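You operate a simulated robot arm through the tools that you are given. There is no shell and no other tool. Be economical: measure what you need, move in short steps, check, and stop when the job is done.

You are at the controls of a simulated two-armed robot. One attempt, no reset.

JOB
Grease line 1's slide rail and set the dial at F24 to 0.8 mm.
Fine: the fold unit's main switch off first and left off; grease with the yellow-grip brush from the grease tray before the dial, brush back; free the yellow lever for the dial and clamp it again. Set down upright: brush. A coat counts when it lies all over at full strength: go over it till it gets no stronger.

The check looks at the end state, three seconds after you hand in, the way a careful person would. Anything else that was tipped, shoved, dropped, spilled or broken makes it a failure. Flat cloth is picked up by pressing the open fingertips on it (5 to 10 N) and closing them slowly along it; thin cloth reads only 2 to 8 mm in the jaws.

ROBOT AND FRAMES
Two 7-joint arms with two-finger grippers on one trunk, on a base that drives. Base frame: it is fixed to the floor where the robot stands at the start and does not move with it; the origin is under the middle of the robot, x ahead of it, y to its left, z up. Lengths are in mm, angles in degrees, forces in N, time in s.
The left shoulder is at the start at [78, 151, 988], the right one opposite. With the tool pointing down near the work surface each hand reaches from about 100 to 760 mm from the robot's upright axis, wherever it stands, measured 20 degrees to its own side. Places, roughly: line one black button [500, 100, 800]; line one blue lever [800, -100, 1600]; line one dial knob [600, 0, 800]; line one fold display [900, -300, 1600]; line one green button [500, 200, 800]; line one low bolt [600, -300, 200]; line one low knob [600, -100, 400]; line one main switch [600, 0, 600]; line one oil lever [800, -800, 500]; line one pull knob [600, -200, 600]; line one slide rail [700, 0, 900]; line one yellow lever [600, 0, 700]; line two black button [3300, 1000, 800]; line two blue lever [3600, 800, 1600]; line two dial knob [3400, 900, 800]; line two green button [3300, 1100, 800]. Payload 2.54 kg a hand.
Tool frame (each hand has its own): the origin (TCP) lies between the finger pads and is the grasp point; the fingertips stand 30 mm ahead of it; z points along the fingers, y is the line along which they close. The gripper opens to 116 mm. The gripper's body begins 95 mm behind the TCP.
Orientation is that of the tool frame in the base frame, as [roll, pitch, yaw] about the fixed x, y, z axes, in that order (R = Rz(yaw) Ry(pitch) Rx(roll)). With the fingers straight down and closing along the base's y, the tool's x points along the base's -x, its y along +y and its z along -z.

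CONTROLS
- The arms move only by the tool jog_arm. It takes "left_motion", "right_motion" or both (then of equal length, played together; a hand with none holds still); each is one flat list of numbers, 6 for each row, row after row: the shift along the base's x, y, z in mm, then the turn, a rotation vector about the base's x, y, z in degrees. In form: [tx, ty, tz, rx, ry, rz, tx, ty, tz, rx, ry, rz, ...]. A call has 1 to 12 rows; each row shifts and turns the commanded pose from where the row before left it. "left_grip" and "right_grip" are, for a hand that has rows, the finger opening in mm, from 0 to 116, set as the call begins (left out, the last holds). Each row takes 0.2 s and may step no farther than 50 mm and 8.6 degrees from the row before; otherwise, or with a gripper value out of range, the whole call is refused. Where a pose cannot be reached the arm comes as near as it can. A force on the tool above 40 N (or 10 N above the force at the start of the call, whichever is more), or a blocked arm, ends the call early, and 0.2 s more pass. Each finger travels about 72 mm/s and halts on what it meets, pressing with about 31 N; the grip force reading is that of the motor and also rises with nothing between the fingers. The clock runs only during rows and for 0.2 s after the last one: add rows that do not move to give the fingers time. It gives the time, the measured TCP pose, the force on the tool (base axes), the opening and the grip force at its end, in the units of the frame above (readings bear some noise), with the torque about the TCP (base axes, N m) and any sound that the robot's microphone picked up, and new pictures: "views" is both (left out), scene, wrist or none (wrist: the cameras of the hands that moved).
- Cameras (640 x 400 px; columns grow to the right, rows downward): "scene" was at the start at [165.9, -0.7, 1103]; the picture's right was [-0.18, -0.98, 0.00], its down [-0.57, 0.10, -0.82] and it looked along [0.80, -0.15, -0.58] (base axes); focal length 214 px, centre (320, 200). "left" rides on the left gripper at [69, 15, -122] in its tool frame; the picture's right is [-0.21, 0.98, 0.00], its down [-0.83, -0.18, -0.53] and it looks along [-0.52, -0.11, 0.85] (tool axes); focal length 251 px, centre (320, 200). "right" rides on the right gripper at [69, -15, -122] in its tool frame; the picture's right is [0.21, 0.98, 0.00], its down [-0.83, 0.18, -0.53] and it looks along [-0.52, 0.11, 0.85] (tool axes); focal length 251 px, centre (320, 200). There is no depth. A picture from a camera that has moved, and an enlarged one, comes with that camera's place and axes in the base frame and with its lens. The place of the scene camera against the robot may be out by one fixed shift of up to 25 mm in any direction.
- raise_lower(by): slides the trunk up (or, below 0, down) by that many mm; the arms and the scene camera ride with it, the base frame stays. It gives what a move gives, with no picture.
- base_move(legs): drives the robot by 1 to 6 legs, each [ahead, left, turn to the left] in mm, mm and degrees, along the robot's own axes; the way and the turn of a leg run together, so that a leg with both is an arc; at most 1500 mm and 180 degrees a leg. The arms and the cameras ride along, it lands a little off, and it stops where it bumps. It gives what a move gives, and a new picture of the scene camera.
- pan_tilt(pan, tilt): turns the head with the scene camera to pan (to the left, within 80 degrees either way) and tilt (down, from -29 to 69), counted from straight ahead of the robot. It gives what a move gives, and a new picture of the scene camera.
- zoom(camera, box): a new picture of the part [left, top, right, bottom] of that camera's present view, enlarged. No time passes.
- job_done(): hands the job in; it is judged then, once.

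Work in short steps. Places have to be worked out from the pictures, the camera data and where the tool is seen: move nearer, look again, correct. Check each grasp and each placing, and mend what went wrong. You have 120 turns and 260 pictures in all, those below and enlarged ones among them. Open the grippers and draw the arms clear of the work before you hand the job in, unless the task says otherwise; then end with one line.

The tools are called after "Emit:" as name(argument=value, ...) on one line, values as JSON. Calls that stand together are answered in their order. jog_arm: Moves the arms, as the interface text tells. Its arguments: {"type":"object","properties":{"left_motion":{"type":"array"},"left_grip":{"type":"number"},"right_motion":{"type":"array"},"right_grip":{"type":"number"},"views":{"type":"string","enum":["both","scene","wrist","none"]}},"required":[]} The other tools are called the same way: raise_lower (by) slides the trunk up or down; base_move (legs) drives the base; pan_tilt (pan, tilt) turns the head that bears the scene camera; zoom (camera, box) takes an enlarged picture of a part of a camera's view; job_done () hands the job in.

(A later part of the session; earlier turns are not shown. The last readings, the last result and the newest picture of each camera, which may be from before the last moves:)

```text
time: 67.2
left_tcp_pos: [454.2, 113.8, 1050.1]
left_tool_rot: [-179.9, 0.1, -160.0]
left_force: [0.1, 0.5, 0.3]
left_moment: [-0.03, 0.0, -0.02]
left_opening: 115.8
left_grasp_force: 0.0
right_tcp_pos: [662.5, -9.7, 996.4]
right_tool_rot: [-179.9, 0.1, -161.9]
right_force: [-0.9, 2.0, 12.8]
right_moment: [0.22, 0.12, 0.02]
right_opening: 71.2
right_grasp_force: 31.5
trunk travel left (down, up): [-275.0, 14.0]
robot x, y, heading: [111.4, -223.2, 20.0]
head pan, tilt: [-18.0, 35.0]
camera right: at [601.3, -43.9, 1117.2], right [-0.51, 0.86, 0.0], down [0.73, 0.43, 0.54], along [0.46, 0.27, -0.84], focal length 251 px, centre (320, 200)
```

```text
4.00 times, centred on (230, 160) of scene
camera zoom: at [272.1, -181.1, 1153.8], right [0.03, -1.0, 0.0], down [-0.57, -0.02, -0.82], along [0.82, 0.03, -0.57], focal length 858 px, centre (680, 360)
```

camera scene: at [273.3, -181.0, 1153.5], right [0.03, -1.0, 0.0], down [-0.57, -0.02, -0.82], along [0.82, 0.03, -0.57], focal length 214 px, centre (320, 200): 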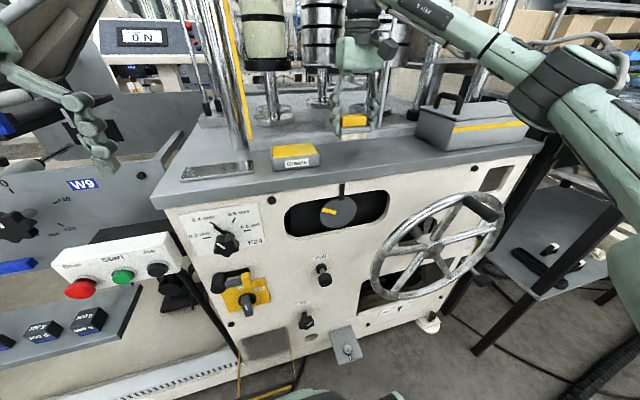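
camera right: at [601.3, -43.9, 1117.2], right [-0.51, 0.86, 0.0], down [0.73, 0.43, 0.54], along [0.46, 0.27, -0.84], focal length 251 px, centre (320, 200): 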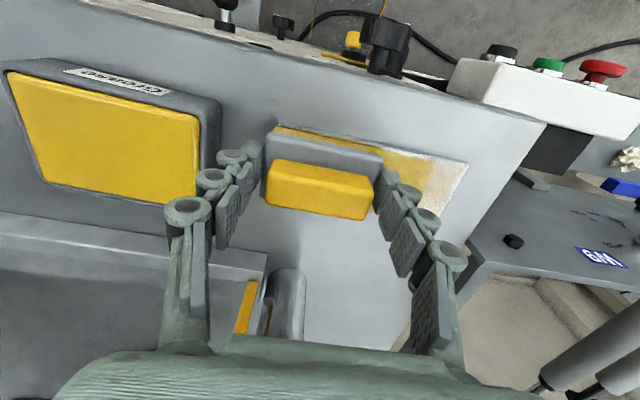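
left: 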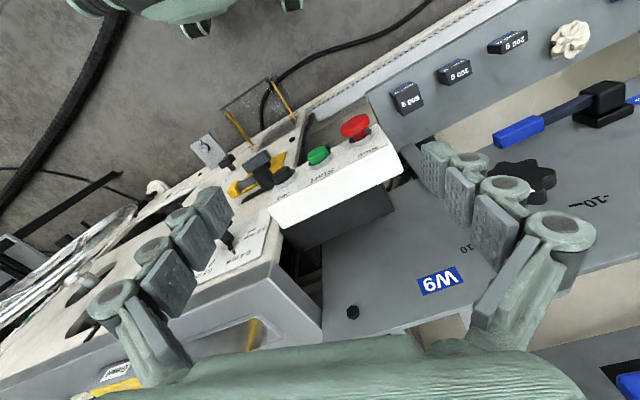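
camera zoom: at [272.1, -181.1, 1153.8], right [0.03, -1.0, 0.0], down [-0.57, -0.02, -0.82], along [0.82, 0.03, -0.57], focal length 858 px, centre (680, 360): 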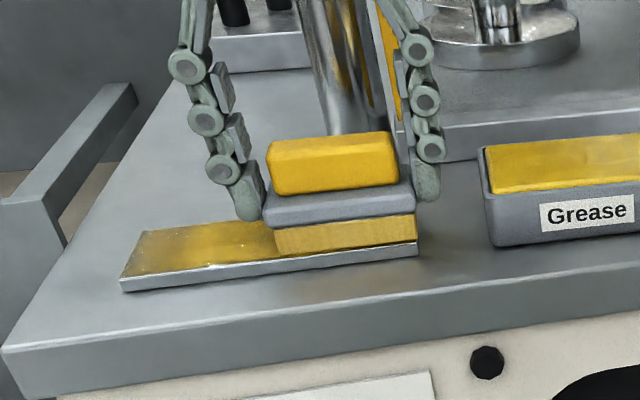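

The coat is forming. Stroke the rear half to the left end now, then return along the front.

Emit:
jog_arm(right_motion=[17, 5.9, 0, 0, 0, 0, -3.9, 11.3, 0, 0, 0, 0, -3.9, 11.3, 0, 0, 0, 0, -3.9, 11.3, 0, 0, 0, 0, -3.9, 11.3, 0, 0, 0, 0, -3.9, 11.3, 0, 0, 0, 0, -3.9, 11.3, 0, 0, 0, 0, -3.9, 11.3, 0, 0, 0, 0, -17, -5.9, 0, 0, 0, 0, 7.8, -22.7, 0, 0, 0, 0, 7.8, -22.7, 0, 0, 0, 0, 7.8, -22.7, 0, 0, 0, 0], views="none")

Emit:
jog_arm(right_motion=[3.3, -9.5, 0, 0, 0, 0, 4, 1.4, 10, 0, 0, 0, 4, 1.4, 20, 0, 0, 0, 15, -40, 5, 0, 0, 0, 0, 0, 0, 0, 0, 0], views="wrist")

Emit:
zoom(camera="scene", box=[150, 110, 310, 210])

```text
time: 69.8
left_tcp_pos: [454.9, 113.9, 1050.6]
left_tool_rot: [-179.9, 0.1, -160.0]
left_force: [-0.2, 0.1, 0.4]
left_moment: [-0.01, -0.03, -0.02]
left_opening: 116.0
left_grasp_force: 0.1
right_tcp_pos: [659.1, 0.9, 996.7]
right_tool_rot: [179.9, 0.1, -162.0]
right_force: [0.5, 0.3, 9.1]
right_moment: [0.17, -0.01, 0.03]
right_opening: 71.2
right_grasp_force: 31.6
trunk travel left (down, up): [-275.0, 14.0]
robot x, y, heading: [107.3, -221.2, 20.2]
head pan, tilt: [-18.0, 35.0]
```

```text
time: 71.0
left_tcp_pos: [453.7, 113.8, 1050.2]
left_tool_rot: [-179.9, 0.0, -160.0]
left_force: [0.0, -0.4, -0.3]
left_moment: [-0.03, -0.01, 0.04]
left_opening: 116.1
left_grasp_force: 0.2
right_tcp_pos: [682.4, -45.6, 1030.6]
right_tool_rot: [-180.0, 0.0, -161.9]
right_force: [0.7, 0.1, -1.6]
right_moment: [-0.02, -0.02, 0.06]
right_opening: 70.7
right_grasp_force: 31.1
trunk travel left (down, up): [-275.0, 14.0]
robot x, y, heading: [109.2, -219.0, 20.1]
head pan, tilt: [-18.0, 35.0]
camera right: at [622.2, -80.5, 1151.6], right [-0.51, 0.86, 0.0], down [0.73, 0.43, 0.53], along [0.46, 0.27, -0.85], focal length 251 px, centre (320, 200)
```

right: 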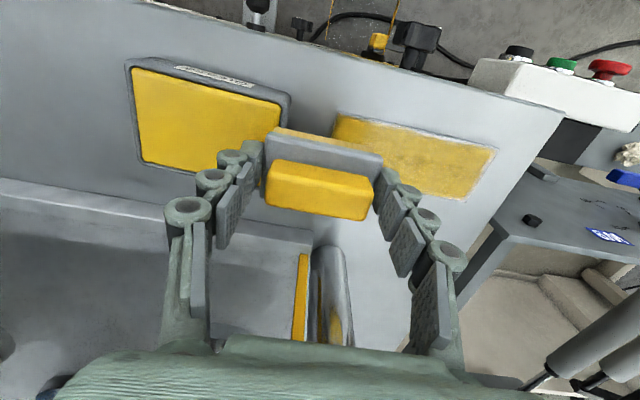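

```text
4.00 times, centred on (230, 160) of scene
camera zoom: at [273.0, -180.4, 1153.5], right [0.03, -1.0, 0.0], down [-0.57, -0.02, -0.82], along [0.82, 0.03, -0.57], focal length 858 px, centre (680, 360)
```

zoom: 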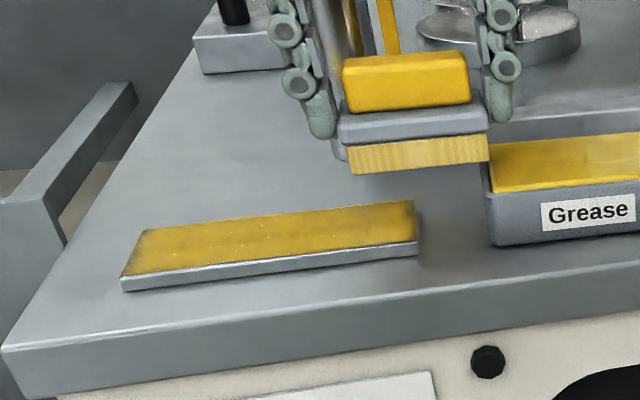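

The coat covers all but looks thin near the ends/edges. I'll inspect it closely, then reload.

Emit:
zoom(camera="right", box=[310, 90, 520, 220])

Emit:
jog_arm(right_motion=[10, -26, 10, 0, 0, 0, 10, -26, 0, 0, 0, 0, 10, -26, 0, 0, 0, 0, 0, 0, 0, 0, 0, 0], views="none")

Emit:
zoom(camera="scene", box=[230, 100, 360, 180])

```text
3.05 times, centred on (415, 155) of right
camera zoom: at [622.2, -80.5, 1151.6], right [-0.51, 0.86, 0.0], down [0.73, 0.43, 0.53], along [0.46, 0.27, -0.85], focal length 766 px, centre (30, 337)
```

zoom: 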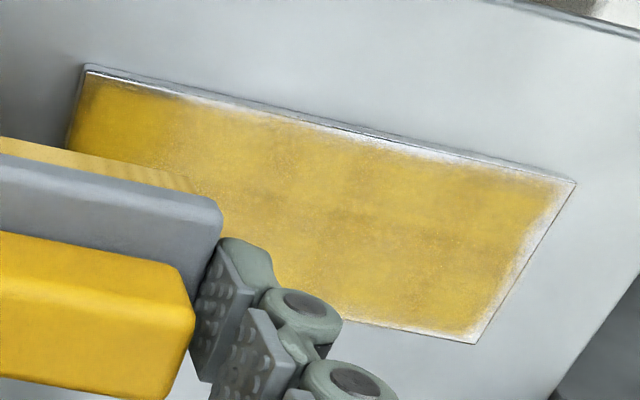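

```text
time: 72.0
left_tcp_pos: [455.0, 113.9, 1050.9]
left_tool_rot: [-179.8, 0.1, -160.0]
left_force: [-0.3, 0.3, 0.4]
left_moment: [0.01, 0.0, 0.01]
left_opening: 115.8
left_grasp_force: 0.0
right_tcp_pos: [714.2, -123.1, 1040.1]
right_tool_rot: [179.9, 0.0, -161.9]
right_force: [-0.3, -0.2, -1.1]
right_moment: [-0.04, 0.0, -0.01]
right_opening: 71.0
right_grasp_force: 30.9
trunk travel left (down, up): [-275.0, 14.0]
robot x, y, heading: [111.4, -223.8, 20.0]
head pan, tilt: [-18.0, 35.0]
```

```text
4.92 times, centred on (295, 140) of scene
camera zoom: at [273.1, -180.7, 1153.5], right [0.03, -1.0, 0.0], down [-0.57, -0.02, -0.82], along [0.82, 0.03, -0.57], focal length 1056 px, centre (443, 495)
```

zoom: 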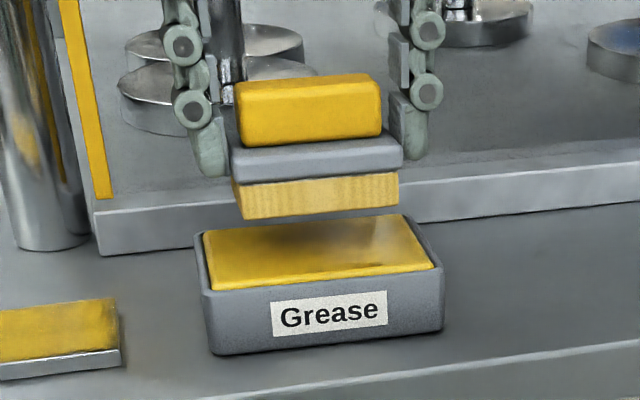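

Edges (front, rear, left end) are faded and need more overlap. Reload: lower into the grease.

Emit:
jog_arm(right_motion=[0, 0, -8, 0, 0, 0, 0, 0, -8, 0, 0, 0, 0, 0, -4, 0, 0, 0, 0, 0, -2, 0, 0, 0, 0, 0, -2, 0, 0, 0, 0, 0, 0, 0, 0, 0], views="none")

Emit:
zoom(camera="scene", box=[230, 100, 360, 180])

```text
time: 73.4
left_tcp_pos: [454.0, 112.9, 1052.1]
left_tool_rot: [-179.8, 0.2, -160.0]
left_force: [-0.2, -0.9, 0.4]
left_moment: [0.03, 0.0, -0.03]
left_opening: 115.9
left_grasp_force: 0.1
right_tcp_pos: [713.3, -125.5, 1017.8]
right_tool_rot: [179.9, 0.3, -162.0]
right_force: [6.1, -1.2, 24.3]
right_moment: [-0.08, -0.18, -0.02]
right_opening: 71.6
right_grasp_force: 31.6
trunk travel left (down, up): [-275.0, 14.0]
robot x, y, heading: [112.0, -218.4, 20.0]
head pan, tilt: [-18.0, 35.0]
```

```text
4.92 times, centred on (295, 140) of scene
camera zoom: at [271.7, -181.5, 1154.0], right [0.03, -1.0, 0.0], down [-0.57, -0.02, -0.82], along [0.82, 0.03, -0.57], focal length 1056 px, centre (443, 495)
```

zoom: 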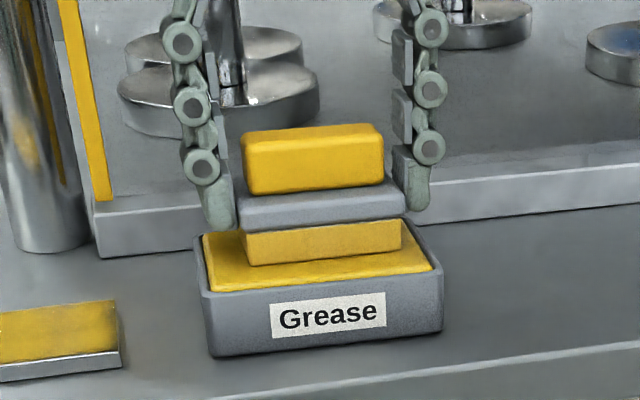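

Loaded. Lift and carry to the rail's left-front end and lower to pressing height.

Emit:
jog_arm(right_motion=[0, 0, 22, 0, 0, 0, -16.2, 37.8, 0, 0, 0, 0, -16.2, 37.8, 0, 0, 0, 0, -16.2, 37.8, 0, 0, 0, 0, -16.2, 37.8, 0, 0, 0, 0, -16.2, 37.8, 0, 0, 0, 0, 0, 0, -15, 0, 0, 0, 0, 0, -15, 0, 0, 0, 0, 0, -8, 0, 0, 0, 0, 0, -3, 0, 0, 0, 0, 0, 0, 0, 0, 0], views="wrist")

Emit:
zoom(camera="scene", box=[150, 110, 310, 210])

```text
time: 75.8
left_tcp_pos: [454.8, 114.1, 1049.8]
left_tool_rot: [-179.8, 0.1, -159.9]
left_force: [-0.3, -0.5, 0.3]
left_moment: [0.05, 0.02, 0.02]
left_opening: 116.1
left_grasp_force: 0.1
right_tcp_pos: [633.7, 65.0, 998.1]
right_tool_rot: [-180.0, 0.0, -161.9]
right_force: [0.7, 0.8, -1.8]
right_moment: [0.02, 0.02, -0.01]
right_opening: 71.0
right_grasp_force: 30.9
trunk travel left (down, up): [-275.0, 14.0]
robot x, y, heading: [108.6, -223.3, 19.9]
head pan, tilt: [-18.0, 35.0]
camera right: at [573.1, 30.5, 1118.0], right [-0.51, 0.86, 0.0], down [0.73, 0.43, 0.53], along [0.46, 0.27, -0.85], focal length 251 px, centre (320, 200)
```

right: 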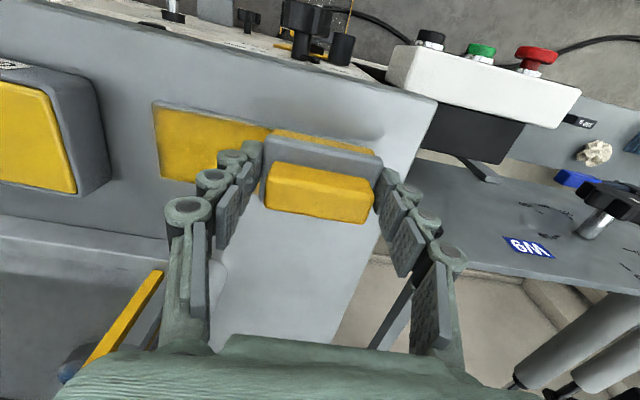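

```text
4.00 times, centred on (230, 160) of scene
camera zoom: at [273.1, -180.9, 1153.5], right [0.03, -1.0, 0.0], down [-0.57, -0.02, -0.82], along [0.82, 0.03, -0.57], focal length 858 px, centre (680, 360)
```

zoom: 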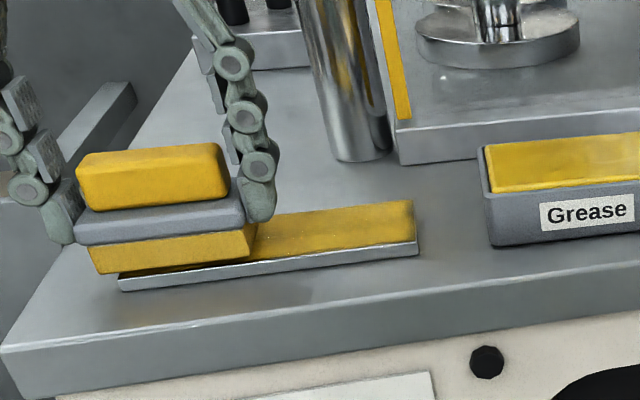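

Positioned with small overhang at the left-front corner. Press and stroke along the front edge, then move to the rear edge.

Emit:
jog_arm(right_motion=[0, 0, -3.5, 0, 0, 0, 4.1, -11.9, 0, 0, 0, 0, 4.1, -11.9, 0, 0, 0, 0, 4.1, -11.9, 0, 0, 0, 0, 4.1, -11.9, 0, 0, 0, 0, 4.1, -11.9, 0, 0, 0, 0, 4.1, -11.9, 0, 0, 0, 0, 4.1, -11.9, 0, 0, 0, 0, 13.2, 4.6, 0, 0, 0, 0, 13.2, 4.6, 0, 0, 0, 0, -4.1, 11.9, 0, 0, 0, 0, -4.1, 11.9, 0, 0, 0, 0], views="none")

Emit:
jog_arm(right_motion=[-4.1, 11.9, 0, 0, 0, 0, -4.1, 11.9, 0, 0, 0, 0, -4.1, 11.9, 0, 0, 0, 0, -4.1, 11.9, 0, 0, 0, 0, -4.1, 11.9, 0, 0, 0, 0, -13.2, -4.6, 0, 0, 0, 0, -13.2, -4.6, 0, 0, 0, 0, 13.2, 4.6, 0, 0, 0, 0, 8.2, -23.8, 0, 0, 0, 0, 8.2, -23.8, 0, 0, 0, 0, 8.2, -23.8, 0, 0, 0, 0, 3, -9, 0, 0, 0, 0], views="none")

Emit:
jog_arm(right_motion=[0, 0, 10, 0, 0, 0, 10, -28, 18, 0, 0, 0, 10, -28, 15, 0, 0, 0, 10, -28, 0, 0, 0, 0, 10, -28, 0, 0, 0, 0, 0, 0, 0, 0, 0, 0], views="wrist")

Emit:
zoom(camera="right", box=[380, 60, 640, 260])

Emit:
zoom(camera="scene", box=[150, 110, 310, 210])

```text
time: 78.4
left_tcp_pos: [455.2, 113.5, 1050.3]
left_tool_rot: [-179.9, 0.0, -159.9]
left_force: [0.7, -1.1, 1.0]
left_moment: [-0.01, 0.03, -0.03]
left_opening: 116.0
left_grasp_force: 0.0
right_tcp_pos: [681.5, 14.6, 993.9]
right_tool_rot: [-180.0, 0.1, -162.0]
right_force: [0.4, -1.3, 5.4]
right_moment: [-0.04, -0.02, -0.01]
right_opening: 71.1
right_grasp_force: 31.2
trunk travel left (down, up): [-275.0, 14.0]
robot x, y, heading: [108.7, -220.8, 20.1]
head pan, tilt: [-18.0, 35.0]
```

```text
time: 81.0
left_tcp_pos: [455.0, 113.7, 1051.4]
left_tool_rot: [-179.8, 0.1, -159.9]
left_force: [-0.3, 0.1, -1.1]
left_moment: [0.0, 0.02, 0.01]
left_opening: 116.3
left_grasp_force: 0.0
right_tcp_pos: [676.3, -10.6, 993.8]
right_tool_rot: [180.0, 0.1, -161.9]
right_force: [0.4, 2.2, 5.3]
right_moment: [0.17, -0.07, 0.02]
right_opening: 71.0
right_grasp_force: 30.9
trunk travel left (down, up): [-275.0, 14.0]
robot x, y, heading: [110.1, -224.2, 19.9]
head pan, tilt: [-18.0, 35.0]
```

```text
time: 82.4
left_tcp_pos: [455.9, 113.5, 1049.6]
left_tool_rot: [-179.9, 0.0, -160.0]
left_force: [0.4, -0.8, -0.2]
left_moment: [0.0, -0.03, -0.02]
left_opening: 115.8
left_grasp_force: 0.0
right_tcp_pos: [716.0, -123.1, 1036.2]
right_tool_rot: [180.0, 0.0, -161.9]
right_force: [0.0, 0.7, 0.0]
right_moment: [0.0, 0.01, -0.02]
right_opening: 71.1
right_grasp_force: 31.1
trunk travel left (down, up): [-275.0, 14.0]
robot x, y, heading: [106.5, -225.5, 20.0]
head pan, tilt: [-18.0, 35.0]
camera right: at [653.9, -156.9, 1156.1], right [-0.51, 0.86, 0.0], down [0.73, 0.43, 0.53], along [0.46, 0.27, -0.85], focal length 251 px, centre (320, 200)
```

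right: 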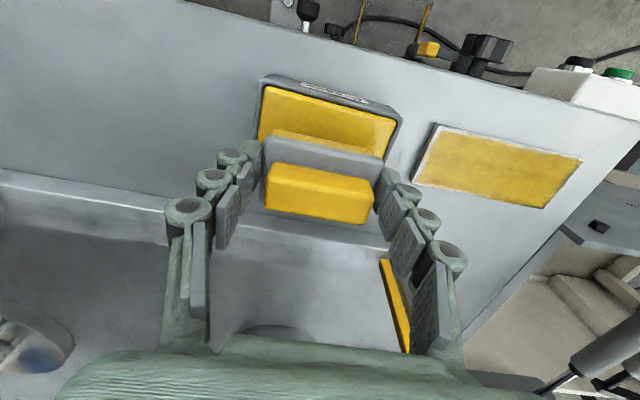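

```text
2.00 times, centred on (510, 160) of right
camera zoom: at [653.9, -156.9, 1156.1], right [-0.51, 0.86, 0.0], down [0.73, 0.43, 0.53], along [0.46, 0.27, -0.85], focal length 503 px, centre (-60, 280)
```

zoom: 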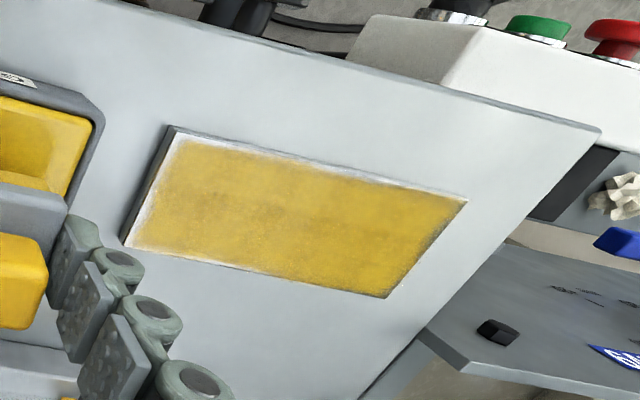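

```text
4.00 times, centred on (230, 160) of scene
camera zoom: at [273.1, -180.7, 1153.5], right [0.03, -1.0, 0.0], down [-0.57, -0.02, -0.82], along [0.82, 0.03, -0.57], focal length 858 px, centre (680, 360)
```

zoom: 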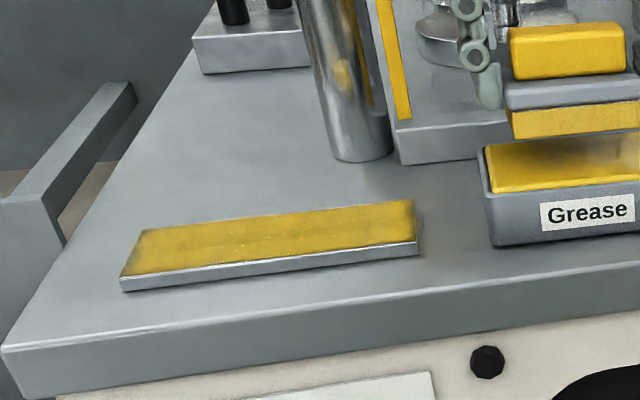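

Edges still look soft at the right end/front, so I'll reload and make a third pass with more overshoot. Dip first.

Emit:
jog_arm(right_motion=[-2, 0, -8, 0, 0, 0, 0, 0, -8, 0, 0, 0, 0, 0, -4, 0, 0, 0, 0, 0, -2, 0, 0, 0, 0, 0, 0, 0, 0, 0, 0, 0, 15, 0, 0, 0, 0, 0, 15, 0, 0, 0], views="none")

Emit:
zoom(camera="scene", box=[230, 80, 360, 160])

```text
time: 84.0
left_tcp_pos: [454.1, 113.5, 1050.1]
left_tool_rot: [-180.0, 0.1, -160.1]
left_force: [-0.9, 0.4, -0.2]
left_moment: [0.03, 0.01, -0.04]
left_opening: 115.9
left_grasp_force: 0.2
right_tcp_pos: [713.5, -122.5, 1043.6]
right_tool_rot: [-180.0, -0.1, -162.0]
right_force: [-0.3, -0.1, -0.3]
right_moment: [0.02, -0.02, 0.0]
right_opening: 70.9
right_grasp_force: 30.9
trunk travel left (down, up): [-275.0, 14.0]
robot x, y, heading: [112.1, -223.5, 20.0]
head pan, tilt: [-18.0, 35.0]
```

```text
4.92 times, centred on (295, 120) of scene
camera zoom: at [272.9, -180.9, 1153.4], right [0.03, -1.0, 0.0], down [-0.57, -0.02, -0.82], along [0.82, 0.03, -0.57], focal length 1056 px, centre (443, 594)
```

zoom: 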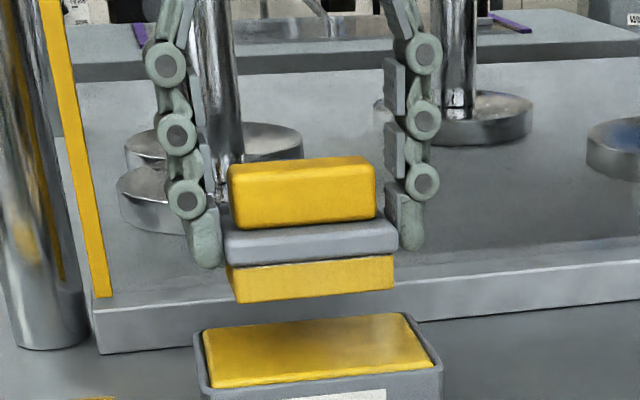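

Loaded. Go to the right-front of the rail (keeping the fingers clear of the tray) and lower to press height.

Emit:
jog_arm(right_motion=[-19, 35.4, 0, 0, 0, 0, -19, 35.4, 0, 0, 0, 0, -19, 35.4, 0, 0, 0, 0, 0, 0, -15, 0, 0, 0, 0, 0, -15, 0, 0, 0, 0, 0, -12, 0, 0, 0, 0, 0, -6, 0, 0, 0, 0, 0, -3, 0, 0, 0, 0, 0, 0, 0, 0, 0], views="wrist")

Emit:
zoom(camera="scene", box=[150, 110, 310, 210])

```text
time: 86.0
left_tcp_pos: [455.2, 112.6, 1050.4]
left_tool_rot: [-179.9, 0.0, -159.9]
left_force: [-0.8, -0.2, -0.1]
left_moment: [-0.01, 0.0, 0.02]
left_opening: 116.0
left_grasp_force: 0.1
right_tcp_pos: [656.0, -16.4, 994.6]
right_tool_rot: [179.9, 0.0, -161.9]
right_force: [0.9, -0.3, 1.3]
right_moment: [0.09, 0.0, 0.0]
right_opening: 70.8
right_grasp_force: 31.2
trunk travel left (down, up): [-275.0, 14.0]
robot x, y, heading: [108.5, -223.2, 20.1]
head pan, tilt: [-18.0, 35.0]
camera right: at [595.7, -51.0, 1114.3], right [-0.51, 0.86, 0.0], down [0.73, 0.43, 0.54], along [0.46, 0.27, -0.84], focal length 251 px, centre (320, 200)
```

right: 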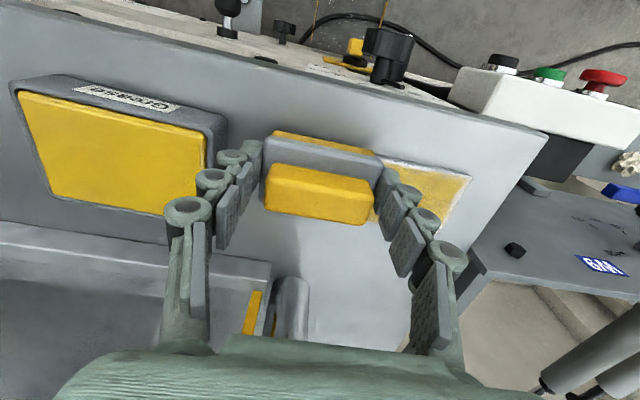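

```text
4.00 times, centred on (230, 160) of scene
camera zoom: at [273.0, -180.9, 1153.6], right [0.03, -1.0, 0.0], down [-0.57, -0.02, -0.82], along [0.82, 0.03, -0.57], focal length 858 px, centre (680, 360)
```

zoom: 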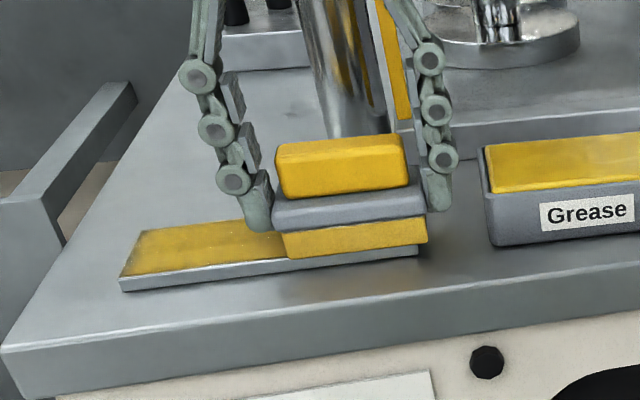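

Barely touching; press 3.5 mm further and stroke front edge leftward, up the left end, then back along the rear and through the middle.

Emit:
jog_arm(right_motion=[0, 0, -3.5, 0, 0, 0, -4.2, 12.2, 0, 0, 0, 0, -4.2, 12.2, 0, 0, 0, 0, -4.2, 12.2, 0, 0, 0, 0, -4.2, 12.2, 0, 0, 0, 0, -4.2, 12.2, 0, 0, 0, 0, -4.2, 12.2, 0, 0, 0, 0, -4.2, 12.2, 0, 0, 0, 0, 11.3, 3.9, 0, 0, 0, 0, 11.3, 3.9, 0, 0, 0, 0, 11.3, 3.9, 0, 0, 0, 0, 4.2, -12.2, 0, 0, 0, 0], views="none")

Emit:
jog_arm(right_motion=[4.2, -12.2, 0, 0, 0, 0, 4.2, -12.2, 0, 0, 0, 0, 4.2, -12.2, 0, 0, 0, 0, 4.2, -12.2, 0, 0, 0, 0, 4.2, -12.2, 0, 0, 0, 0, 4.2, -12.2, 0, 0, 0, 0, -11.3, -3.9, 0, 0, 0, 0, -11.3, -3.9, 0, 0, 0, 0, -11.3, -3.9, 0, 0, 0, 0, 11.3, 3.9, 0, 0, 0, 0, 5, 1.7, 0, 0, 0, 0, 0, 0, 10, 0, 0, 0], views="none")

Emit:
jog_arm(right_motion=[0, 0, 18, 0, 0, 0, 12, -28, 18, 0, 0, 0, 10, -28, 0, 0, 0, 0, 10, -28, 0, 0, 0, 0, 10, -24, 0, 0, 0, 0, 0, 0, 0, 0, 0, 0], views="wrist")

Emit:
zoom(camera="right", box=[380, 60, 640, 260])

Emit:
zoom(camera="scene", box=[150, 110, 310, 210])

```text
time: 88.6
left_tcp_pos: [453.0, 112.4, 1051.1]
left_tool_rot: [-179.9, 0.2, -160.0]
left_force: [-0.2, 0.0, 0.2]
left_moment: [0.01, -0.03, -0.01]
left_opening: 115.8
left_grasp_force: 0.0
right_tcp_pos: [665.1, 69.0, 991.4]
right_tool_rot: [179.8, 0.3, -161.9]
right_force: [0.2, 6.5, 20.9]
right_moment: [0.29, 0.23, 0.02]
right_opening: 71.0
right_grasp_force: 30.9
trunk travel left (down, up): [-275.0, 14.0]
robot x, y, heading: [103.4, -219.5, 19.9]
head pan, tilt: [-18.0, 35.0]
```

```text
time: 91.2
left_tcp_pos: [454.0, 112.5, 1050.9]
left_tool_rot: [-179.8, 0.0, -160.0]
left_force: [-0.4, 0.0, 0.2]
left_moment: [-0.01, -0.03, -0.03]
left_opening: 116.1
left_grasp_force: 0.0
right_tcp_pos: [672.7, -10.6, 1000.2]
right_tool_rot: [-179.8, 0.0, -162.0]
right_force: [-0.2, -0.5, -0.2]
right_moment: [-0.01, 0.01, -0.01]
right_opening: 70.6
right_grasp_force: 31.1
trunk travel left (down, up): [-275.0, 14.0]
robot x, y, heading: [108.5, -223.8, 19.9]
head pan, tilt: [-18.0, 35.0]
```

```text
time: 92.6
left_tcp_pos: [454.1, 114.6, 1051.4]
left_tool_rot: [-179.9, 0.1, -159.9]
left_force: [-0.8, 0.3, 0.0]
left_moment: [-0.02, -0.04, 0.01]
left_opening: 116.0
left_grasp_force: 0.0
right_tcp_pos: [715.7, -118.9, 1035.6]
right_tool_rot: [-180.0, 0.0, -161.9]
right_force: [-0.5, -0.8, -1.4]
right_moment: [0.01, -0.04, 0.0]
right_opening: 70.7
right_grasp_force: 30.4
trunk travel left (down, up): [-275.0, 14.0]
robot x, y, heading: [110.5, -221.2, 19.8]
head pan, tilt: [-18.0, 35.0]
camera right: at [654.0, -153.4, 1156.4], right [-0.51, 0.86, 0.0], down [0.73, 0.43, 0.53], along [0.46, 0.27, -0.85], focal length 251 px, centre (320, 200)
```

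right: 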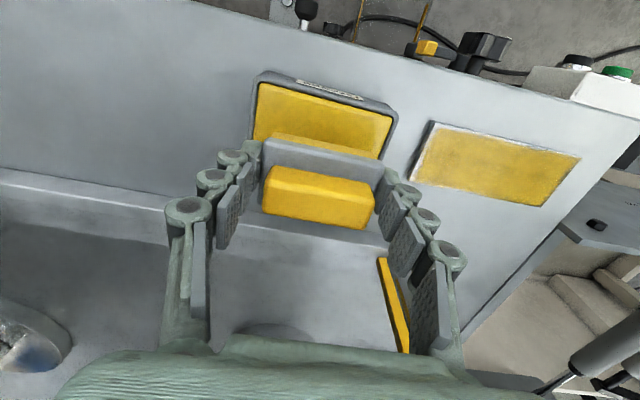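

```text
2.00 times, centred on (510, 160) of right
camera zoom: at [654.0, -153.4, 1156.4], right [-0.51, 0.86, 0.0], down [0.73, 0.43, 0.53], along [0.46, 0.27, -0.85], focal length 503 px, centre (-60, 280)
```

zoom: 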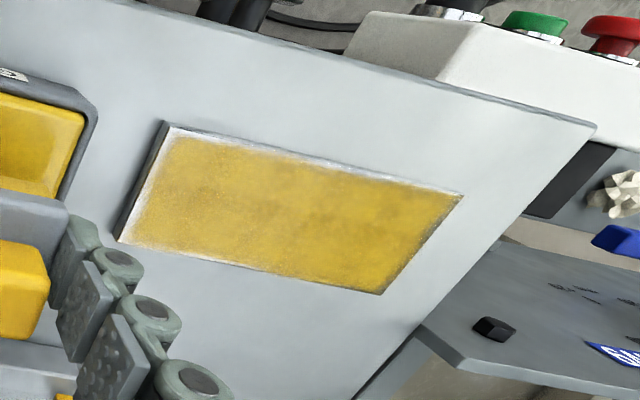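

```text
4.00 times, centred on (230, 160) of scene
camera zoom: at [273.1, -180.8, 1153.5], right [0.03, -1.0, 0.0], down [-0.57, -0.02, -0.82], along [0.82, 0.03, -0.57], focal length 858 px, centre (680, 360)
```

zoom: 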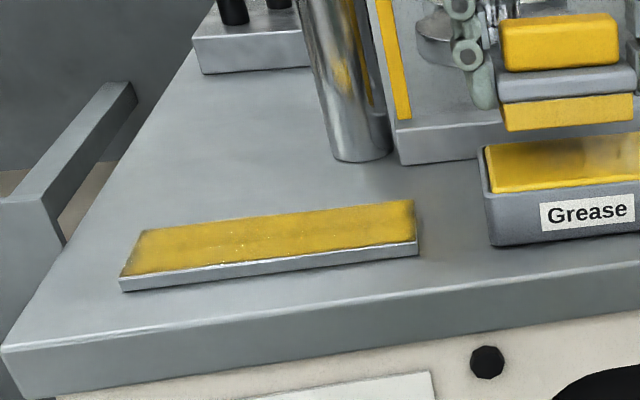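

Compared from the same view, the coat is slightly stronger. I'll do a fourth reload and pass and compare again to see whether it has saturated.

Emit:
jog_arm(right_motion=[-2, -3, -8, 0, 0, 0, 0, 0, -8, 0, 0, 0, 0, 0, -4, 0, 0, 0, 0, 0, -3, 0, 0, 0, 0, 0, 0, 0, 0, 0, 0, 0, 15, 0, 0, 0, 0, 0, 15, 0, 0, 0, -19, 35.4, 0, 0, 0, 0, -19, 35.4, 0, 0, 0, 0, -19, 35.4, 0, 0, 0, 0], views="none")

Emit:
jog_arm(right_motion=[0, 0, -15, 0, 0, 0, 0, 0, -15, 0, 0, 0, 0, 0, -12, 0, 0, 0, 0, 0, -5, 0, 0, 0, 0, 0, -4, 0, 0, 0, 0, 0, -2, 0, 0, 0, 0, 0, 0, 0, 0, 0], views="none")

Emit:
zoom(camera="scene", box=[150, 110, 310, 210])

```text
time: 94.8
left_tcp_pos: [455.3, 114.8, 1050.1]
left_tool_rot: [-179.9, 0.2, -160.0]
left_force: [-0.4, 0.2, 0.5]
left_moment: [-0.02, -0.02, -0.01]
left_opening: 115.9
left_grasp_force: 0.0
right_tcp_pos: [653.3, -15.9, 1041.0]
right_tool_rot: [-179.9, 0.0, -161.9]
right_force: [-0.5, -0.7, -1.5]
right_moment: [-0.04, -0.04, -0.01]
right_opening: 70.5
right_grasp_force: 31.8
trunk travel left (down, up): [-275.0, 14.0]
robot x, y, heading: [108.5, -220.8, 20.0]
head pan, tilt: [-18.0, 35.0]
```

```text
time: 96.4
left_tcp_pos: [453.9, 113.9, 1050.0]
left_tool_rot: [-179.9, 0.1, -160.1]
left_force: [0.0, -0.7, -1.1]
left_moment: [0.0, -0.01, 0.02]
left_opening: 116.0
left_grasp_force: 0.1
right_tcp_pos: [655.9, -16.0, 991.3]
right_tool_rot: [-180.0, 0.1, -161.9]
right_force: [1.3, 0.7, 2.4]
right_moment: [-0.05, -0.1, 0.0]
right_opening: 70.8
right_grasp_force: 30.7
trunk travel left (down, up): [-275.0, 14.0]
robot x, y, heading: [109.3, -222.3, 19.9]
head pan, tilt: [-18.0, 35.0]
```

```text
4.00 times, centred on (230, 160) of scene
camera zoom: at [273.0, -181.0, 1153.6], right [0.03, -1.0, 0.0], down [-0.57, -0.02, -0.82], along [0.82, 0.03, -0.57], focal length 858 px, centre (680, 360)
```

zoom: 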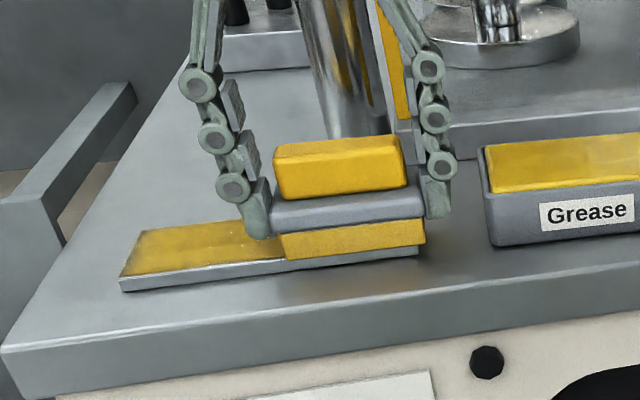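

Brush slid up a few mm more, still with finger clearance. Press lightly (2.5 mm) and do the full pass again.

Emit:
jog_arm(right_motion=[0, 0, -2.5, 0, 0, 0, -4.2, 12.2, 0, 0, 0, 0, -4.2, 12.2, 0, 0, 0, 0, -4.2, 12.2, 0, 0, 0, 0, -4.2, 12.2, 0, 0, 0, 0, -4.2, 12.2, 0, 0, 0, 0, -4.2, 12.2, 0, 0, 0, 0, -4.2, 12.2, 0, 0, 0, 0, 11.3, 3.9, 0, 0, 0, 0, 11.3, 3.9, 0, 0, 0, 0, 11.3, 3.9, 0, 0, 0, 0, 4.2, -12.2, 0, 0, 0, 0], views="none")

Emit:
jog_arm(right_motion=[4.2, -12.2, 0, 0, 0, 0, 4.2, -12.2, 0, 0, 0, 0, 4.2, -12.2, 0, 0, 0, 0, 4.2, -12.2, 0, 0, 0, 0, 4.2, -12.2, 0, 0, 0, 0, 4.2, -12.2, 0, 0, 0, 0, -11.3, -3.9, 0, 0, 0, 0, -11.3, -3.9, 0, 0, 0, 0, -11.3, -3.9, 0, 0, 0, 0, 11.3, 3.9, 0, 0, 0, 0, 5, 1.7, 0, 0, 0, 0, 0, 0, 10, 0, 0, 0], views="none")

Emit:
jog_arm(right_motion=[0, 0, 18, 0, 0, 0, 12, -28, 22, 0, 0, 0, 10, -28, 0, 0, 0, 0, 10, -28, 0, 0, 0, 0, 10, -24, 0, 0, 0, 0, 0, 0, 0, 0, 0, 0], views="none")

Emit:
zoom(camera="right", box=[380, 60, 640, 260])

Emit:
zoom(camera="scene", box=[150, 110, 310, 210])

```text
time: 99.0
left_tcp_pos: [453.1, 113.0, 1051.2]
left_tool_rot: [-180.0, 0.2, -160.1]
left_force: [0.3, 0.0, 0.0]
left_moment: [0.03, -0.03, 0.0]
left_opening: 116.1
left_grasp_force: 0.0
right_tcp_pos: [664.6, 69.6, 990.3]
right_tool_rot: [179.8, 0.2, -161.9]
right_force: [-0.1, 7.5, 21.0]
right_moment: [0.32, 0.22, 0.05]
right_opening: 70.9
right_grasp_force: 31.0
trunk travel left (down, up): [-275.0, 14.0]
robot x, y, heading: [108.4, -220.7, 19.9]
head pan, tilt: [-18.0, 35.0]
```

```text
time: 101.6
left_tcp_pos: [454.2, 114.0, 1049.7]
left_tool_rot: [-179.8, 0.1, -160.0]
left_force: [-0.1, -0.3, 0.4]
left_moment: [0.01, -0.01, 0.03]
left_opening: 116.2
left_grasp_force: 0.0
right_tcp_pos: [670.6, -9.2, 996.6]
right_tool_rot: [-179.9, 0.1, -161.9]
right_force: [-0.8, -0.3, -0.7]
right_moment: [-0.03, 0.01, 0.01]
right_opening: 70.9
right_grasp_force: 31.2
trunk travel left (down, up): [-275.0, 14.0]
robot x, y, heading: [105.2, -223.7, 19.8]
head pan, tilt: [-18.0, 35.0]
```

```text
time: 103.0
left_tcp_pos: [454.3, 112.8, 1049.7]
left_tool_rot: [-179.9, 0.1, -160.0]
left_force: [0.4, -0.4, 0.2]
left_moment: [-0.01, 0.02, 0.02]
left_opening: 115.9
left_grasp_force: 0.1
right_tcp_pos: [714.0, -118.6, 1037.2]
right_tool_rot: [-180.0, 0.0, -161.9]
right_force: [0.0, 0.3, -1.3]
right_moment: [-0.02, 0.0, 0.0]
right_opening: 70.6
right_grasp_force: 31.2
trunk travel left (down, up): [-275.0, 14.0]
robot x, y, heading: [107.9, -225.4, 20.1]
head pan, tilt: [-18.0, 35.0]
```

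```text
2.00 times, centred on (510, 160) of right
camera zoom: at [653.4, -153.0, 1158.7], right [-0.51, 0.86, 0.0], down [0.73, 0.43, 0.53], along [0.46, 0.27, -0.85], focal length 503 px, centre (-60, 280)
```

zoom: 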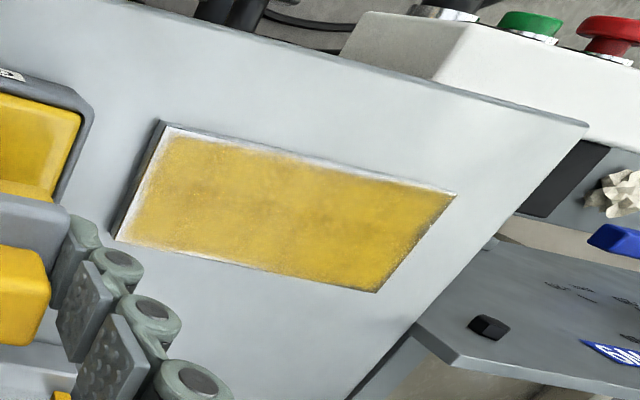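

```text
4.00 times, centred on (230, 160) of scene
camera zoom: at [273.1, -180.8, 1153.6], right [0.03, -1.0, 0.0], down [-0.57, -0.02, -0.82], along [0.82, 0.03, -0.57], focal length 858 px, centre (680, 360)
```

zoom: 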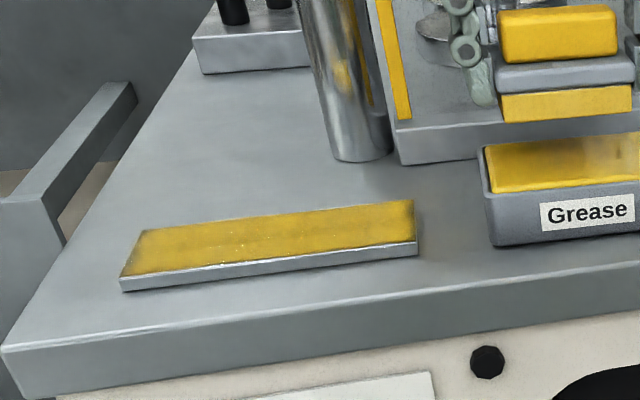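

No stronger than the previous pass, so the coat is saturated. Return the brush to its original spot (772.7,-255) and lower.

Emit:
jog_arm(right_motion=[0, 0, 8, 0, 0, 0, 14.7, -34.1, 0, 0, 0, 0, 14.7, -34.1, 0, 0, 0, 0, 14.7, -34.1, 0, 0, 0, 0, 14.7, -34.1, 0, 0, 0, 0, 0, 0, -20, 0, 0, 0, 0, 0, -20, 0, 0, 0, 0, 0, -10, 0, 0, 0, 0, 0, 0, 0, 0, 0], views="none")

Emit:
jog_arm(right_motion=[0, 0, -3, 0, 0, 0, 0, 0, -3, 0, 0, 0, 0, 0, -3, 0, 0, 0, 0, 0, 0, 0, 0, 0], views="wrist")

Emit:
zoom(camera="scene", box=[270, 90, 430, 190])

```text
time: 105.0
left_tcp_pos: [454.1, 113.3, 1050.4]
left_tool_rot: [-179.9, 0.1, -160.0]
left_force: [-0.3, 0.2, 0.0]
left_moment: [0.03, 0.04, 0.02]
left_opening: 116.0
left_grasp_force: 0.1
right_tcp_pos: [773.9, -253.1, 995.8]
right_tool_rot: [-180.0, 0.0, -161.9]
right_force: [-1.3, 0.5, -0.8]
right_moment: [-0.03, -0.01, 0.01]
right_opening: 70.6
right_grasp_force: 31.2
trunk travel left (down, up): [-275.0, 14.0]
robot x, y, heading: [111.0, -225.1, 19.8]
head pan, tilt: [-18.0, 35.0]
```

```text
time: 106.0
left_tcp_pos: [454.1, 113.5, 1050.7]
left_tool_rot: [-179.8, 0.1, -160.0]
left_force: [-0.3, -0.2, 0.4]
left_moment: [0.01, 0.02, -0.05]
left_opening: 116.1
left_grasp_force: 0.1
right_tcp_pos: [773.7, -253.7, 986.2]
right_tool_rot: [-180.0, 0.1, -161.9]
right_force: [0.0, -0.5, -1.4]
right_moment: [-0.02, -0.01, -0.03]
right_opening: 70.2
right_grasp_force: 31.1
trunk travel left (down, up): [-275.0, 14.0]
robot x, y, heading: [112.3, -224.7, 20.1]
head pan, tilt: [-18.0, 35.0]
camera right: at [712.0, -288.6, 1106.8], right [-0.51, 0.86, 0.0], down [0.73, 0.43, 0.53], along [0.46, 0.27, -0.85], focal length 251 px, centre (320, 200)
```

right: 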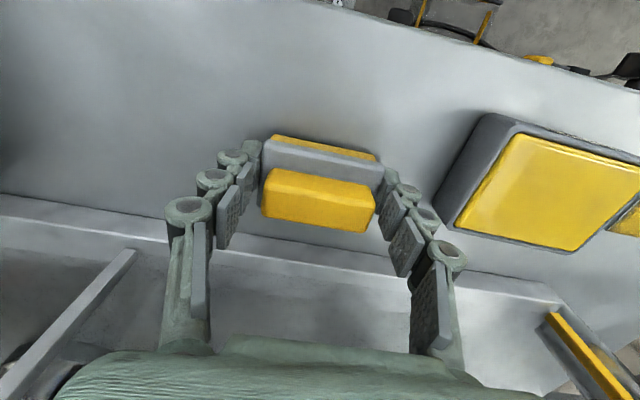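

```text
4.00 times, centred on (350, 140) of scene
camera zoom: at [273.1, -180.9, 1153.5], right [0.03, -1.0, 0.0], down [-0.57, -0.02, -0.82], along [0.82, 0.03, -0.57], focal length 858 px, centre (200, 440)
```

zoom: 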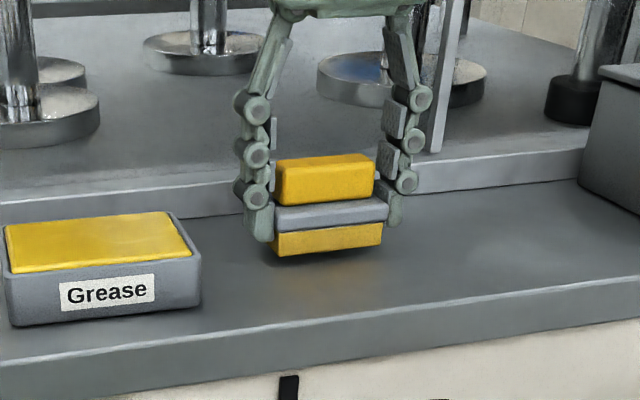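

A small gap remains. Lower in 2 mm steps to contact.

Emit:
jog_arm(right_motion=[0, 0, -2, 0, 0, 0, 0, 0, -2, 0, 0, 0, 0, 0, -1.5, 0, 0, 0, 0, 0, 0, 0, 0, 0], views="none")

Emit:
zoom(camera="scene", box=[270, 90, 430, 190])

```text
time: 107.0
left_tcp_pos: [455.2, 114.1, 1050.8]
left_tool_rot: [-179.9, 0.0, -160.0]
left_force: [0.3, 1.1, -0.2]
left_moment: [0.02, 0.01, 0.03]
left_opening: 115.9
left_grasp_force: 0.0
right_tcp_pos: [771.6, -254.1, 980.7]
right_tool_rot: [180.0, 0.0, -161.9]
right_force: [-1.0, 0.4, -0.3]
right_moment: [-0.01, -0.01, 0.02]
right_opening: 70.3
right_grasp_force: 31.4
trunk travel left (down, up): [-275.0, 14.0]
robot x, y, heading: [108.3, -221.0, 20.0]
head pan, tilt: [-18.0, 35.0]
```

```text
4.00 times, centred on (350, 140) of scene
camera zoom: at [273.2, -181.0, 1153.5], right [0.03, -1.0, 0.0], down [-0.57, -0.02, -0.82], along [0.82, 0.03, -0.57], focal length 858 px, centre (200, 440)
```

zoom: 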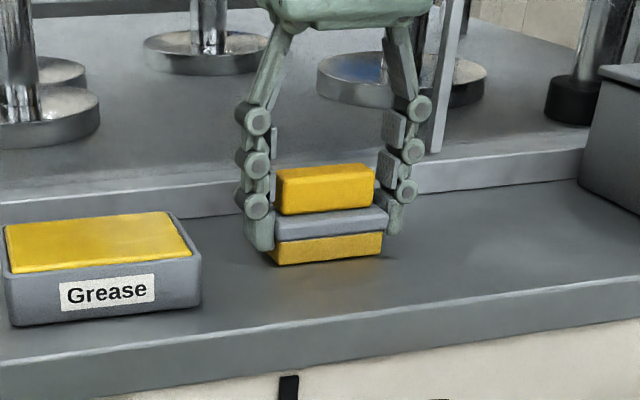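

Nearly down. A couple more small steps until contact shows.

Emit:
jog_arm(right_motion=[0, 0, -1.5, 0, 0, 0, 0, 0, -1.5, 0, 0, 0, 0, 0, 0, 0, 0, 0], views="none")

Emit:
zoom(camera="scene", box=[270, 90, 430, 190])

```text
time: 107.8
left_tcp_pos: [453.8, 113.2, 1050.2]
left_tool_rot: [-180.0, 0.1, -160.1]
left_force: [-0.2, -0.5, -0.5]
left_moment: [0.0, 0.0, 0.0]
left_opening: 115.9
left_grasp_force: 0.1
right_tcp_pos: [773.2, -254.4, 980.4]
right_tool_rot: [179.9, 0.3, -162.0]
right_force: [4.3, -1.2, 12.8]
right_moment: [-0.36, -0.14, 0.06]
right_opening: 70.7
right_grasp_force: 31.0
trunk travel left (down, up): [-275.0, 14.0]
robot x, y, heading: [107.4, -221.9, 19.9]
head pan, tilt: [-18.0, 35.0]
```

```text
4.00 times, centred on (350, 140) of scene
camera zoom: at [272.4, -181.0, 1153.9], right [0.03, -1.0, 0.0], down [-0.57, -0.02, -0.82], along [0.82, 0.03, -0.57], focal length 858 px, centre (200, 440)
```

zoom: 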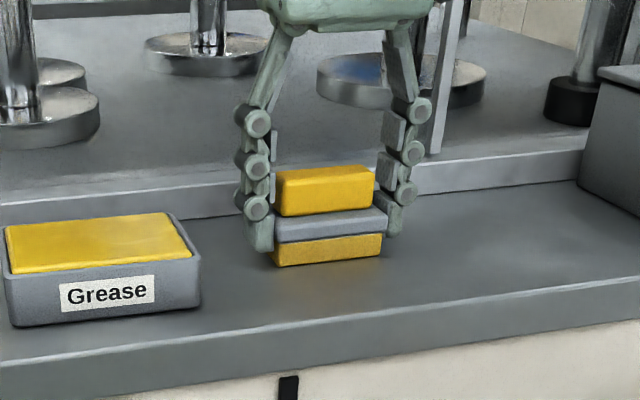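

Contact at 12.8 N. Relax slightly, open and rise off.

Emit:
jog_arm(right_motion=[0, 0, 1, 0, 0, 0, 0, 0, 0, 0, 0, 0, 0, 0, 0, 0, 0, 0], right_grip=92, views="none")

Emit:
jog_arm(right_motion=[0, 0, 25, 0, 0, 0, 0, 0, 35, 0, 0, 0, 0, 0, 40, 0, 0, 0, 0, 0, 0, 0, 0, 0], views="wrist")

Emit:
zoom(camera="scene", box=[150, 60, 430, 260])

```text
time: 108.6
left_tcp_pos: [454.8, 113.4, 1048.8]
left_tool_rot: [-179.9, 0.1, -159.9]
left_force: [-0.4, -0.2, -0.1]
left_moment: [0.01, -0.01, 0.0]
left_opening: 116.1
left_grasp_force: 0.1
right_tcp_pos: [775.0, -253.9, 980.3]
right_tool_rot: [-180.0, 0.0, -161.9]
right_force: [0.2, 0.8, -1.4]
right_moment: [-0.03, 0.01, 0.02]
right_opening: 91.9
right_grasp_force: 0.1
trunk travel left (down, up): [-275.0, 14.0]
robot x, y, heading: [110.5, -220.9, 20.1]
head pan, tilt: [-18.0, 35.0]
```

```text
time: 109.6
left_tcp_pos: [454.7, 113.9, 1049.8]
left_tool_rot: [-179.9, 0.1, -159.9]
left_force: [-0.2, -0.3, -0.4]
left_moment: [0.02, 0.01, 0.0]
left_opening: 116.0
left_grasp_force: 0.1
right_tcp_pos: [772.7, -253.9, 1081.5]
right_tool_rot: [179.8, -0.1, -161.9]
right_force: [0.0, -0.8, 0.6]
right_moment: [0.01, 0.01, 0.01]
right_opening: 92.0
right_grasp_force: 0.1
trunk travel left (down, up): [-275.0, 14.0]
robot x, y, heading: [106.6, -220.8, 20.0]
head pan, tilt: [-18.0, 35.0]
camera right: at [712.7, -288.4, 1201.4], right [-0.51, 0.86, 0.0], down [0.73, 0.43, 0.53], along [0.46, 0.27, -0.85], focal length 251 px, centre (320, 200)
```

right: 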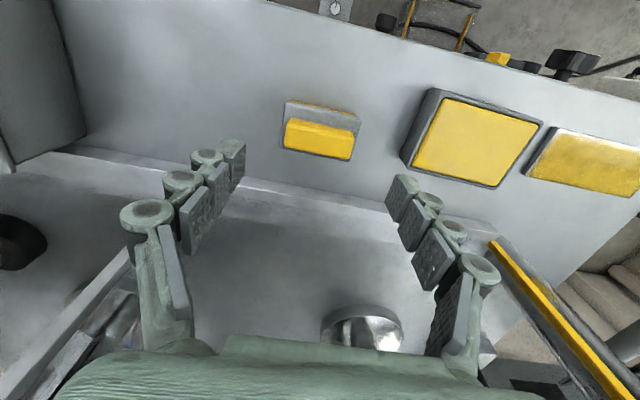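

```text
2.00 times, centred on (290, 160) of scene
camera zoom: at [273.4, -181.0, 1153.5], right [0.03, -1.0, 0.0], down [-0.57, -0.02, -0.82], along [0.82, 0.03, -0.57], focal length 429 px, centre (380, 280)
```

zoom: 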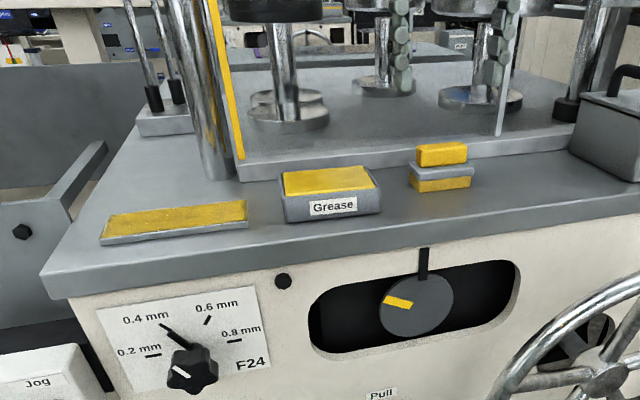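

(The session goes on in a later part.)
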